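You operate a simulated robot arm through the tools that you are given. There is no shell and no other tool. Be economical: measure what you need, move in short steps, check, and stop when the job is done.

Carry out the task below with a simulated robot arm. There is one attempt and no reset: what you move stays moved.

TASK
Stack the blue small colour jar from the top of the packing bench on top of the green small colour jar.
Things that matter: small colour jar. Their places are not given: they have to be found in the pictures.

It is judged by the outcome, as a careful person would: the job done as asked, and still so three seconds after it is handed in. It fails if anything else is knocked over, pushed out of place, dropped, spilled or broken.

THE ROBOT
A 6-joint arm with a two-finger parallel gripper, fixed in place. Base frame: the origin is at the foot of the arm, x ahead of it, y to its left, z up; the work surface is at about z = 800. Lengths are in mm, angles in rad, forces in N, time in s.
With the tool pointing down near the work surface it reaches from about 260 to 680 mm from the base axis. Its first joint turns from -1.152 to 1.152 rad. Payload 2.9 kg.
Tool frame: the origin (TCP) lies between the finger pads and is the grasp point; the fingertips stand 30 mm ahead of it; z points along the fingers, y is the line along which they close. The gripper opens to 110 mm. The fingers are 20 mm wide and 10 mm thick; the gripper's body (48 by 112 mm) begins 55 mm behind the TCP.
Orientation is that of the tool frame in the base frame, as a unit quaternion [x, y, z, w]. With the fingers straight down and closing along the base's y, the tool's x points along the base's -x, its y along +y and its z along -z.

THE INTERFACE
- The arm moves only by the tool apply_moves. Its argument "commands" is one flat list of numbers, 7 for each row, row after row: the shift along the tool's x, y, z in mm, then the turn, a rotation vector about the tool's x, y, z in rad, then the gripper command, from -1 (fully open) to 1 (shut), values between in proportion. In form: [tx, ty, tz, rx, ry, rz, claw, tx, ty, tz, rx, ry, rz, claw, ...]. A call has 1 to 12 rows; each row shifts and turns the commanded pose from where the row before left it, along the tool's axes as they then stand. A row lasts 0.2 s, in which the tool goes at most 50 mm and 0.15 rad; a call with a longer step from one row to the next is refused whole, and so is a gripper value outside its range. A pose out of reach is approached as far as the arm can. The call stops where the force on the tool passes 40 N (or 10 N more than at its start, if that is more) or the arm is blocked; 0.2 s more then pass. The fingers move at their own pace (about 108 mm/s each) and stop on an object; they squeeze with about 35 N. The grip force told is the motor's: it shows also when the fingers shut on nothing. Time passes only in rows, and 0.2 s behind the last, so rows that do not move let the fingers close. It gives the time, the measured TCP pose, the force on the tool (base axes), the opening and the grip force at its end, in the units of the frame above (readings bear some noise).
- Cameras (640 x 400 px; columns grow to the right, rows downward): "scene" is fixed at [93.9, 483.5, 1361.4]; the picture's right is [-0.22, -0.97, 0.00], its down [-0.75, 0.17, -0.64] and it looks along [0.63, -0.14, -0.77] (base axes); focal length 326 px, centre (320, 200). "wrist" rides on the gripper at [-36, 0, -57] in the tool frame; the picture's right is [0.00, -1.00, 0.00], its down [0.97, 0.00, -0.24] and it looks along [0.24, 0.00, 0.97] (tool axes); focal length 218 px, centre (320, 200).
- grab_frame(camera): a new picture of that camera. No time passes.
- pixel_to_xyz(camera, pixels): for up to 12 pixels [column, row] of the newest picture of that camera ("zoom" is the newest enlarged one), the place [x, y, z] in the base frame of the surface seen there, good to about 3 mm. No time passes.
- inspect(camera, box): a new picture of the part [left, top, right, bottom] of that camera's present view, enlarged. No time passes.
- close_job(): hands the job in; it is judged then, once.

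Work in short steps. Measure before you move; look again where a grasp or a placing could have gone wrong, and mend it. You have 60 turns and 26 pictures in all, the two below and enlarged ones among them. Open the gripper and draw the arm clear of the work before you hand the job in, unless the task says otherwise; then end with one line.

The tools are called after "Emit:" as a command line: name --argument value ..., lists and objects as JSON in quotes. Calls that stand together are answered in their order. apply_moves: Moves the arm, as the interface text tells. Its arguments: {"type":"object","properties":{"commands":{"type":"array","items":{"type":"number"}}},"required":["commands"]} The other tools are called the same way: grab_frame (camera) takes a picture; pixel_to_xyz (camera, pixels) gives the place of the surface under pixels of a picture; inspect (camera, box) takes an enlarged picture of a part of a camera's view; close_job () hands the job in.

At the start:

```text
time: 0.0
tcp_pos: [278.1, 351.6, 1136.6]
orientation: [0.0, 1.0, 0.001, -0.001]
contact_force: [-0.4, 0.2, -0.2]
finger_gap: 110.2
grasp_force: 0.1
```

scene: 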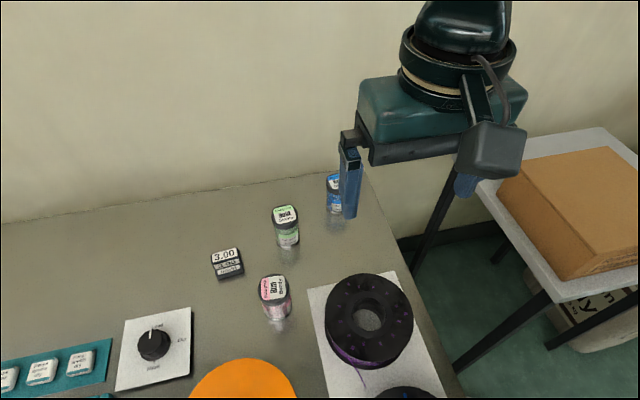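
wrist: 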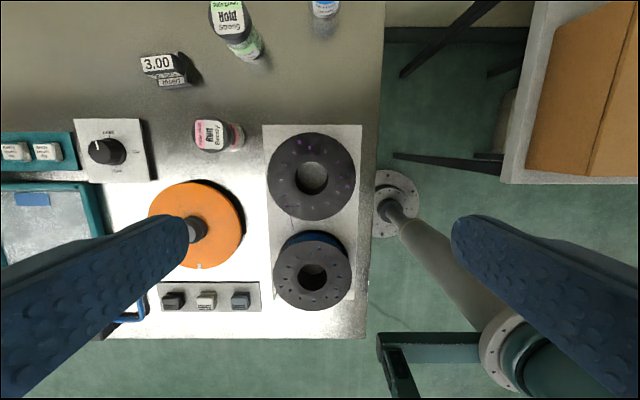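

The scene shows the blue jar at about (333,190), partly behind a finger, the green jar at (286,225) and a pink one at (274,295). I'll enlarge that part and measure it.

Emit:
inspect --camera "scene" --box '[220, 150, 380, 250]'

Emit:
pixel_to_xyz --camera "scene" --pixels '[[285, 213], [288, 238], [333, 179], [333, 190], [333, 208], [273, 286], [276, 308], [300, 245], [345, 215]]'

```text
4.00 times, centred on (300, 200) of scene
```

zoom: 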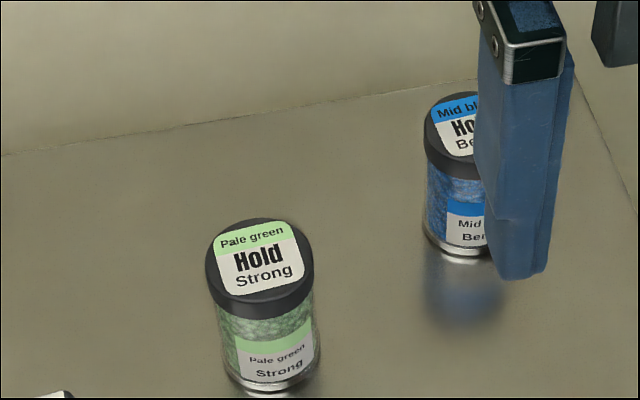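

```text
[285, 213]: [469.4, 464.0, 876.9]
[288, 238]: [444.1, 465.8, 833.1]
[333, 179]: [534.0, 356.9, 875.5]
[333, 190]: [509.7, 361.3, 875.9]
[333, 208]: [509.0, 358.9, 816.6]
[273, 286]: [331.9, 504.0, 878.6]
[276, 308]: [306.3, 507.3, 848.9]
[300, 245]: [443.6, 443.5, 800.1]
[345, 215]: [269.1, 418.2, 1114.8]
```

The blue jar's right side is hidden. I'll measure the lid edges in the enlarged picture to get the green jar's centre and size.

Emit:
pixel_to_xyz --camera "zoom" --pixels '[[209, 257], [310, 250], [258, 221], [266, 296], [260, 258], [428, 130], [456, 94], [460, 170], [258, 375], [455, 245], [265, 345], [455, 210]]'

Emit:
apply_moves --commands '[-40, 0, 0, 0, 0, 0, -1, -40, 0, 0, 0, 0, 0, -1, -40, 0, 0, 0, 0, 0, -1, 0, 20, 0, 0, 0, 0, -1]'

Emit:
grab_frame --camera "wrist"

```text
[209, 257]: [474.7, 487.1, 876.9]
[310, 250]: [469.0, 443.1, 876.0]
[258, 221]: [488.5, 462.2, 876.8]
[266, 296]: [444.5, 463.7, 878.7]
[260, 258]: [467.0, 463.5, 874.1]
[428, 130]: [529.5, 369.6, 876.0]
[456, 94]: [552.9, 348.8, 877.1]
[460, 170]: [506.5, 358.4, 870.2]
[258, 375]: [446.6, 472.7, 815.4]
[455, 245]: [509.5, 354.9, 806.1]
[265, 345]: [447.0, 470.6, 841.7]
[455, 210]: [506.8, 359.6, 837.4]
```

```text
time: 1.0
tcp_pos: [402.2, 371.1, 1136.9]
orientation: [0.0, 1.0, 0.001, 0.001]
contact_force: [-0.8, -0.1, -0.2]
finger_gap: 110.0
grasp_force: 0.1
```

```text
22 pictures are left
```

wrist: 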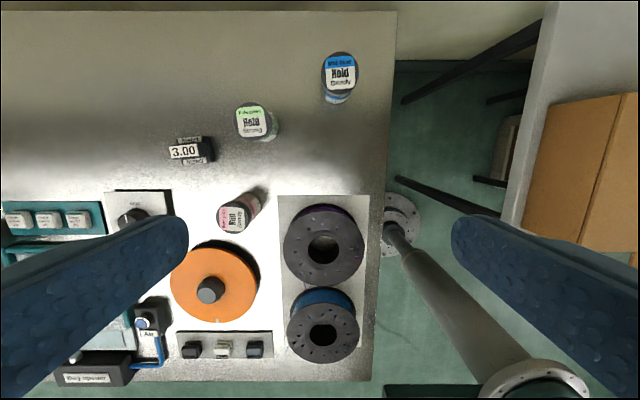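

The blue lid is clear now at about (340,72) in the wrist picture, and the green lid is at (251,121). I'll zoom in on both and measure.

Emit:
inspect --camera "wrist" --box '[220, 40, 380, 140]'

Emit:
grab_frame --camera "scene"

```text
4.00 times, centred on (300, 90) of wrist
```

zoom: 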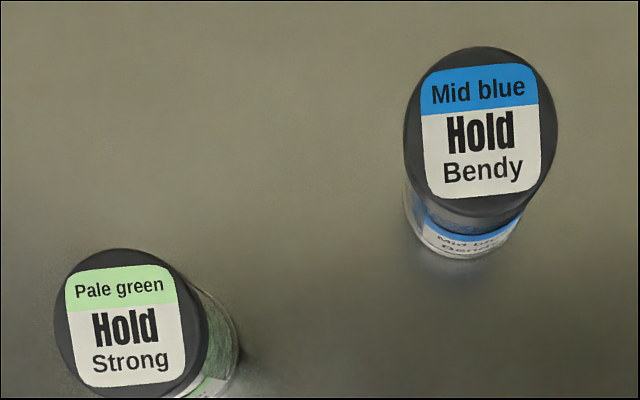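

```text
20 pictures are left
```

scene: 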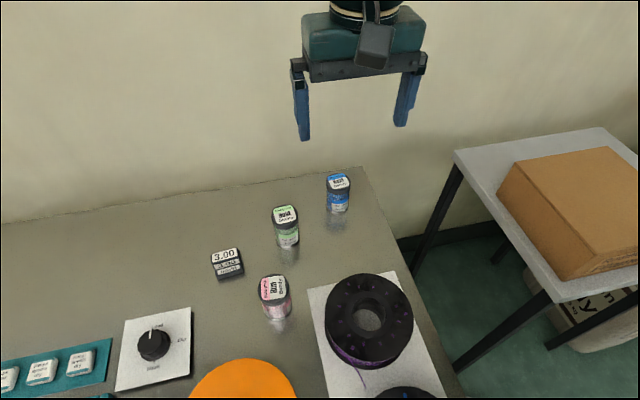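

Emit:
pixel_to_xyz --camera "zoom" --pixels '[[407, 133], [553, 133], [480, 50], [480, 212], [480, 130], [57, 325], [205, 325], [125, 252], [130, 325], [460, 250], [480, 20]]'

Emit:
pixel_to_xyz --camera "scene" --pixels '[[327, 182], [350, 180], [338, 174], [339, 188], [338, 166], [345, 164]]'

```text
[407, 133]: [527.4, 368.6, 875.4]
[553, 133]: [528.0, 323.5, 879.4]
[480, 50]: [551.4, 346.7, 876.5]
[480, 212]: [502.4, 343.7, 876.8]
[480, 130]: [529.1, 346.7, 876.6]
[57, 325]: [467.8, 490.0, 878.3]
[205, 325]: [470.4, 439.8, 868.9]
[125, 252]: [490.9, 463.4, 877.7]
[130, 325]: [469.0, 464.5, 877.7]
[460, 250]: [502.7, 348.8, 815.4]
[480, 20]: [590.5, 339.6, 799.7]
```

```text
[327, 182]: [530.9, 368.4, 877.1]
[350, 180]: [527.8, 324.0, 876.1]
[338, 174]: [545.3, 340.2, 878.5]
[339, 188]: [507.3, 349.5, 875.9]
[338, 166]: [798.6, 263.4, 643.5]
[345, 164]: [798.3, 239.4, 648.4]
```

The blue lid's centre is about (528,346) and the green's about (467.5,464.3). Both are about 45 mm wide with tops at z≈877. I'll hover above the blue jar.

Emit:
apply_moves --commands '[-42, -8.4, 0, 0, 0, 0, -1, -42, -8.4, 0, 0, 0, 0, -1, -42, -8.4, 0, 0, 0, 0, -1, 0, 0, 45, 0, 0, 0, -1, 0, 0, 45, 0, 0, 0, -1, 0, 0, 45, 0, 0, 0, -1, 0, 0, 45, 0, 0, 0, -1, 0, 0, 0, 0, 0, 0, -1]'

Emit:
grab_frame --camera "wrist"

```text
time: 2.8
tcp_pos: [514.0, 349.3, 956.5]
orientation: [0.0, 1.0, 0.0, 0.001]
contact_force: [-0.6, 0.1, 0.3]
finger_gap: 109.7
grasp_force: 0.2
out of reach, approached as far as the arm can: row 3
```

```text
19 pictures are left
```

wrist: 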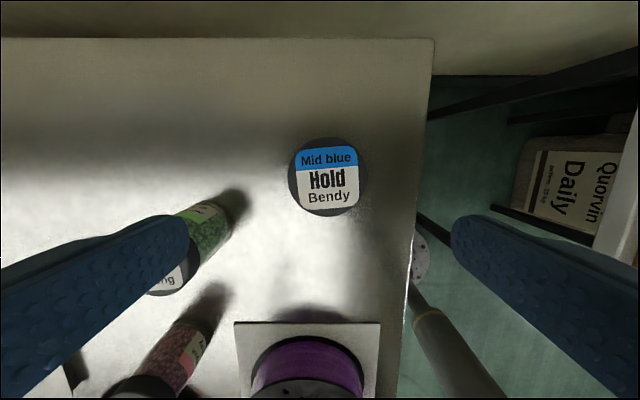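

The row stopped short of its target only because it was too high. The stacking pose is about 659 mm from the base axis, so I'll test reach above the green jar with the gripper empty (fingertips at z≈926, clear of the lids).

Emit:
apply_moves --commands '[15.5, 38.3, 0, 0, 0, 0, -1, 15.5, 38.3, 0, 0, 0, 0, -1, 15.5, 38.4, 0, 0, 0, 0, -1, 0, 0, 0, 0, 0, 0, -1]'

Emit:
grab_frame --camera "wrist"

```text
time: 3.8
tcp_pos: [472.2, 462.1, 957.2]
orientation: [0.0, 1.0, 0.0, -0.001]
contact_force: [-0.3, 0.7, 0.9]
finger_gap: 109.8
grasp_force: 0.0
```

```text
18 pictures are left
```

wrist: 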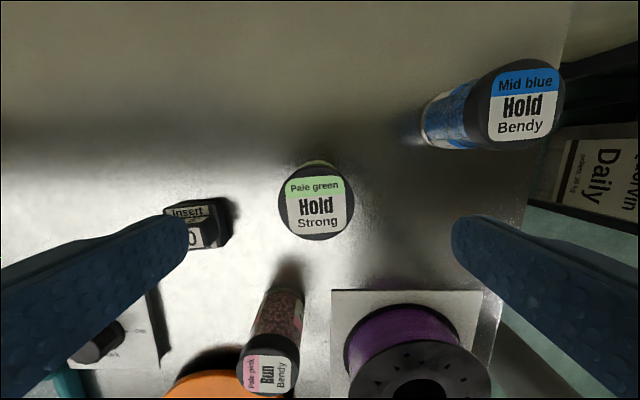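

Reach is fine here: r is 661 at z 957. I'll remeasure both lids from close up.

Emit:
pixel_to_xyz --camera "wrist" --pixels '[[280, 202], [353, 202], [317, 167], [317, 239], [317, 203], [525, 62], [525, 147], [488, 104], [562, 100]]'

```text
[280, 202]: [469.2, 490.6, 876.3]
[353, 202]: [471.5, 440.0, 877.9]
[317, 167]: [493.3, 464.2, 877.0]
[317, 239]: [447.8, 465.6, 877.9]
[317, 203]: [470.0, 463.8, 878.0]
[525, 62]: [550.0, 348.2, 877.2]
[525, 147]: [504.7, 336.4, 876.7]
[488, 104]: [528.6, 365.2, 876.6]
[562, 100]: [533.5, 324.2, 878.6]
```

Green's centre is about (469,464.6) and blue's about (528.5,346). Moving back over blue.

Emit:
apply_moves --commands '[-18.8, -38.7, 0, 0, 0, 0, -1, -18.8, -38.7, 0, 0, 0, 0, -1, -18.7, -38.7, 0, 0, 0, 0, -1, 0, 0, 20, 0, 0, 0, -1, 0, 0, 0, 0, 0, 0, -1]'

Emit:
grab_frame --camera "wrist"

```text
time: 5.0
tcp_pos: [524.2, 346.3, 936.8]
orientation: [0.0, 1.0, 0.0, 0.0]
contact_force: [-0.5, -0.2, 1.7]
finger_gap: 110.1
grasp_force: 0.1
```

```text
17 pictures are left
```

wrist: 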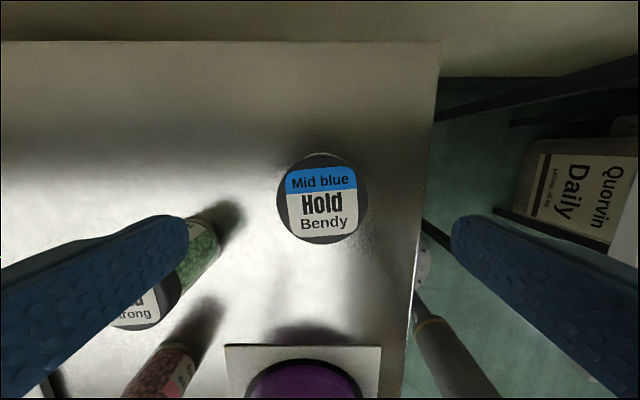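

Emit:
pixel_to_xyz --camera "wrist" --pixels '[[278, 198], [367, 198], [322, 155], [322, 242], [322, 199]]'

Emit:
apply_moves --commands '[-4, 0, 0, 0, 0, 0, -1, 0, 0, 29, 0, 0, 0, -1, 0, 0, 29, 0, 0, 0, -1, 0, 0, 28, 0, 0, 0, -1, 0, 0, 0, 0, 0, 0, -1]'

```text
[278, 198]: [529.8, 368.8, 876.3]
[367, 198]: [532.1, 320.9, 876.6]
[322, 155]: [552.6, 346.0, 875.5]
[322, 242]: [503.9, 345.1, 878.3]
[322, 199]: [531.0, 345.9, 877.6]
```

```text
time: 6.2
tcp_pos: [527.6, 347.8, 847.7]
orientation: [0.0, 1.0, 0.0, -0.001]
contact_force: [0.0, 0.2, 0.3]
finger_gap: 110.1
grasp_force: 0.1
```

The fingers are around the jar, centred within about 2 mm. Closing now.

Emit:
apply_moves --commands '[0, -1.5, 0, 0, 0, 0, -0.1, 0, 0, 0, 0, 0, 0, 0.1, 0, 0, 0, 0, 0, 0, 0.3, 0, 0, 0, 0, 0, 0, 1, 0, 0, 0, 0, 0, 0, 1]'

```text
time: 7.4
tcp_pos: [527.0, 346.1, 848.4]
orientation: [0.0, 1.0, 0.0, -0.001]
contact_force: [0.7, 1.5, 0.0]
finger_gap: 50.1
grasp_force: 35.0
```

Gripped: the gap is 50 mm and the force 35 N. Lifting by 106 mm.

Emit:
apply_moves --commands '[0, 0, -15, 0, 0, 0, 1, 0, 0, -31, 0, 0, 0, 1, 0, 0, -30, 0, 0, 0, 1, 0, 0, -30, 0, 0, 0, 1, 0, 0, 0, 0, 0, 0, 1]'

Emit:
grab_frame --camera "scene"

```text
time: 8.6
tcp_pos: [527.0, 348.1, 955.6]
orientation: [-0.001, 1.0, 0.0, 0.0]
contact_force: [-0.7, -0.3, -1.4]
finger_gap: 50.1
grasp_force: 34.8
```

```text
16 pictures are left
```

scene: 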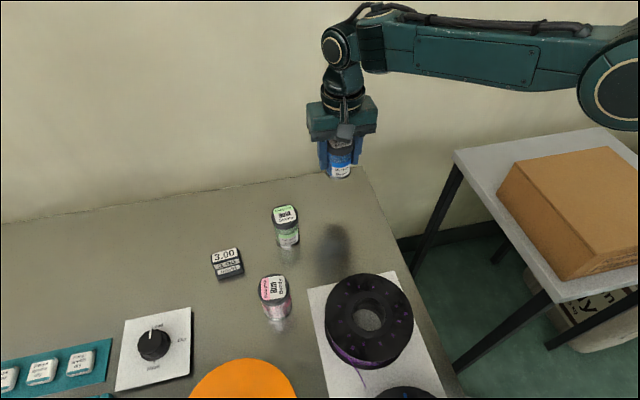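

The jar hangs upright with its bottom at z≈907. Carrying it over green.

Emit:
apply_moves --commands '[15, 29.3, 0, 0, 0, 0, 1, 15, 29.3, 0, 0, 0, 0, 1, 15, 29.3, 0, 0, 0, 0, 1, 14.5, 29.3, 0, 0, 0, 0, 1, 0, 0, 0, 0, 0, 0, 1, 0, 0, 0, 0, 0, 0, 1]'

Emit:
inspect --camera "scene" --box '[220, 130, 380, 230]'

Emit:
grab_frame --camera "wrist"

```text
time: 10.0
tcp_pos: [468.9, 461.9, 955.6]
orientation: [0.0, 1.0, 0.0, -0.001]
contact_force: [0.0, 0.0, -1.8]
finger_gap: 50.2
grasp_force: 34.7
```

```text
4.00 times, centred on (300, 180) of scene
```

zoom: 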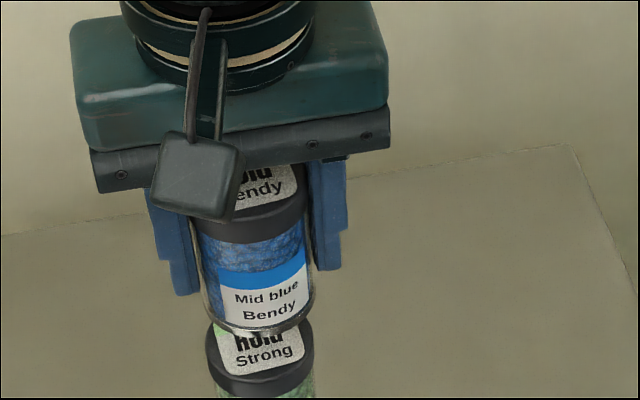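

```text
14 pictures are left
```

wrist: 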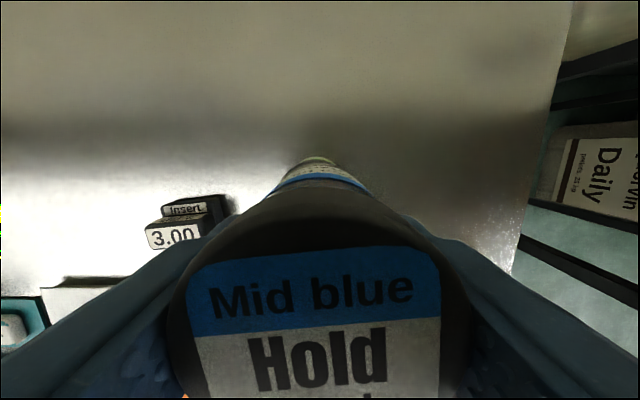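

I'll compare the held jar's edges with the green lid's.

Emit:
pixel_to_xyz --camera "zoom" --pixels '[[255, 230], [255, 290], [262, 325], [260, 394], [209, 352], [311, 345], [206, 310], [311, 295], [260, 172], [297, 195]]'

```text
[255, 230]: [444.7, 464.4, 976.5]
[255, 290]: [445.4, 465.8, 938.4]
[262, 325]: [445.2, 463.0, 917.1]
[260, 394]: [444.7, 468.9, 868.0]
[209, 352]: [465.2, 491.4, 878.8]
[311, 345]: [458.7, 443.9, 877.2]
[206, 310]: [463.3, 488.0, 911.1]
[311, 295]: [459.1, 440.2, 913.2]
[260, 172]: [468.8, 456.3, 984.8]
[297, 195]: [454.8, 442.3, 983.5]
```

The front faces line up at x≈445, and y agrees to within about 1–2 mm. I'll nudge y by +1 and lower in small steps.

Emit:
apply_moves --commands '[0, 1, 8, 0, 0, 0, 1, 0, 0, 8, 0, 0, 0, 1, 0, 0, 6, 0, 0, 0, 1, 0, 0, 3, 0, 0, 0, 1, 0, 0, 0, 0, 0, 0, 1, 0, 0, 0, 0, 0, 0, 1]'

Emit:
inspect --camera "scene" --box '[220, 150, 380, 250]'

```text
time: 11.4
tcp_pos: [468.0, 464.1, 931.2]
orientation: [0.0, 1.0, 0.0, 0.0]
contact_force: [-0.1, -1.2, -1.5]
finger_gap: 50.3
grasp_force: 34.8
```

```text
4.00 times, centred on (300, 200) of scene
```

zoom: 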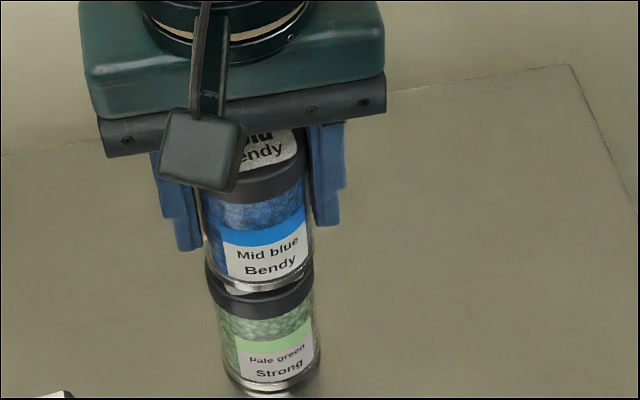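

The jars are well aligned with a gap of about 5 mm. I'll lower by 1 mm rows and watch the force.

Emit:
apply_moves --commands '[0, 0, 1, 0, 0, 0, 1, 0, 0, 1, 0, 0, 0, 1, 0, 0, 1, 0, 0, 0, 1, 0, 0, 1, 0, 0, 0, 1, 0, 0, 0, 0, 0, 0, 1]'

```text
time: 12.6
tcp_pos: [468.5, 463.7, 927.0]
orientation: [0.0, 1.0, 0.0, 0.0]
contact_force: [-0.7, -1.4, 3.6]
finger_gap: 50.2
grasp_force: 34.9
```

The vertical force rose from −1.5 to +3.6 N, so contact has probably begun. One more half-millimetre to confirm.

Emit:
apply_moves --commands '[0, 0, 0.5, 0, 0, 0, 1, 0, 0, 0, 0, 0, 0, 1]'

Emit:
inspect --camera "scene" --box '[240, 170, 336, 230]'

```text
time: 13.2
tcp_pos: [469.3, 464.8, 926.9]
orientation: [0.0, 1.0, 0.0, 0.0]
contact_force: [-0.1, -2.9, 6.6]
finger_gap: 50.1
grasp_force: 34.4
```

```text
6.67 times, centred on (288, 200) of scene
```

zoom: 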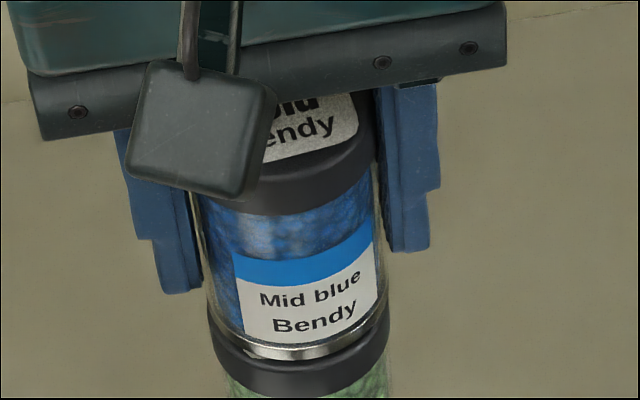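

Contact is confirmed at about 8 N. I'll open gently and straight.

Emit:
apply_moves --commands '[0, 0, 0, 0, 0, 0, 0.05, 0, 0, 0, 0, 0, 0, 0, 0, 0, 0, 0, 0, 0, -0.1, 0, 0, 0, 0, 0, 0, -0.4, 0, 0, 0, 0, 0, 0, -0.7, 0, 0, 0, 0, 0, 0, -0.7]'

Emit:
inspect --camera "scene" --box '[220, 150, 380, 250]'

```text
time: 14.6
tcp_pos: [469.4, 464.9, 926.0]
orientation: [0.0, 1.0, -0.001, 0.0]
contact_force: [0.2, 0.4, -0.5]
finger_gap: 93.4
grasp_force: 0.0
```

```text
4.00 times, centred on (300, 200) of scene
```

zoom: 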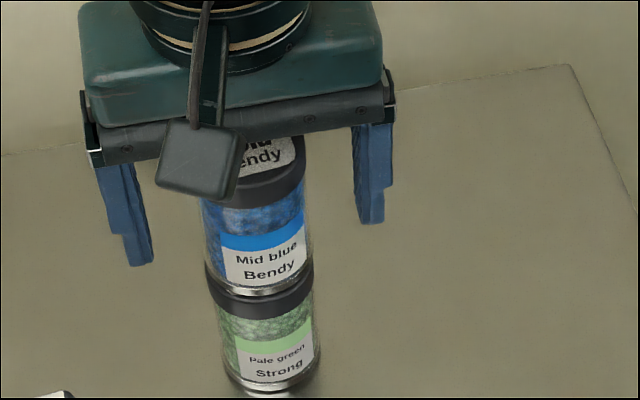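

The stack stands free. Rising straight, in stages because the pose is near the reach limit.

Emit:
apply_moves --commands '[0, 0, -15, 0, 0, 0, -1, 0, 0, -20, 0, 0, 0, -1, 0, 0, -15, 0, 0, 0, -1, 0, 0, 0, 0, 0, 0, -1]'

```text
time: 15.6
tcp_pos: [469.3, 463.2, 975.6]
orientation: [0.0, 1.0, 0.0, 0.001]
contact_force: [0.8, -0.4, 0.5]
finger_gap: 109.8
grasp_force: 0.1
```

Emit:
apply_moves --commands '[8, 0, -15, 0, 0, 0, -1, 8, 0, -15, 0, 0, 0, -1, 15, 0, -20, 0, 0, 0, -1, 30, 0, -20, 0, 0, 0, -1, 40, 0, -20, 0, 0, 0, -1, 40, -20, -20, 0, 0, 0, -1, 30, -30, -10, 0, 0, 0, -1, 0, 0, 0, 0, 0, 0, -1]'

Emit:
grab_frame --camera "scene"

Emit:
grab_frame --camera "wrist"

```text
time: 17.4
tcp_pos: [298.8, 414.1, 1095.5]
orientation: [0.0, 1.0, -0.001, 0.0]
contact_force: [0.0, 0.4, -0.8]
finger_gap: 110.2
grasp_force: 0.0
```

```text
10 pictures are left
```

scene: 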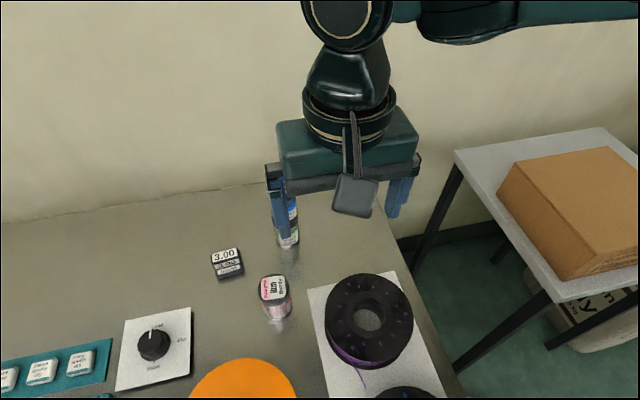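

```text
9 pictures are left
```

wrist: 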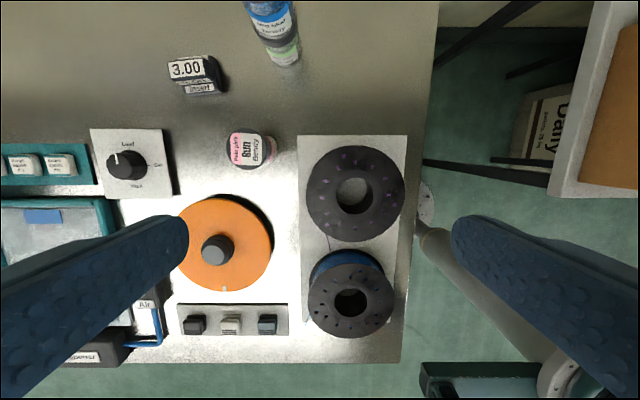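

The wrist picture shows the blue jar standing on the green one. Nothing else has moved, and the arm is clear with the gripper open, so I'm handing in.

Emit:
close_job

```text
The job is handed in.
```

The blue small colour jar is stacked on the green one, standing on its own when I handed the job in, with nothing else disturbed and the arm drawn clear.
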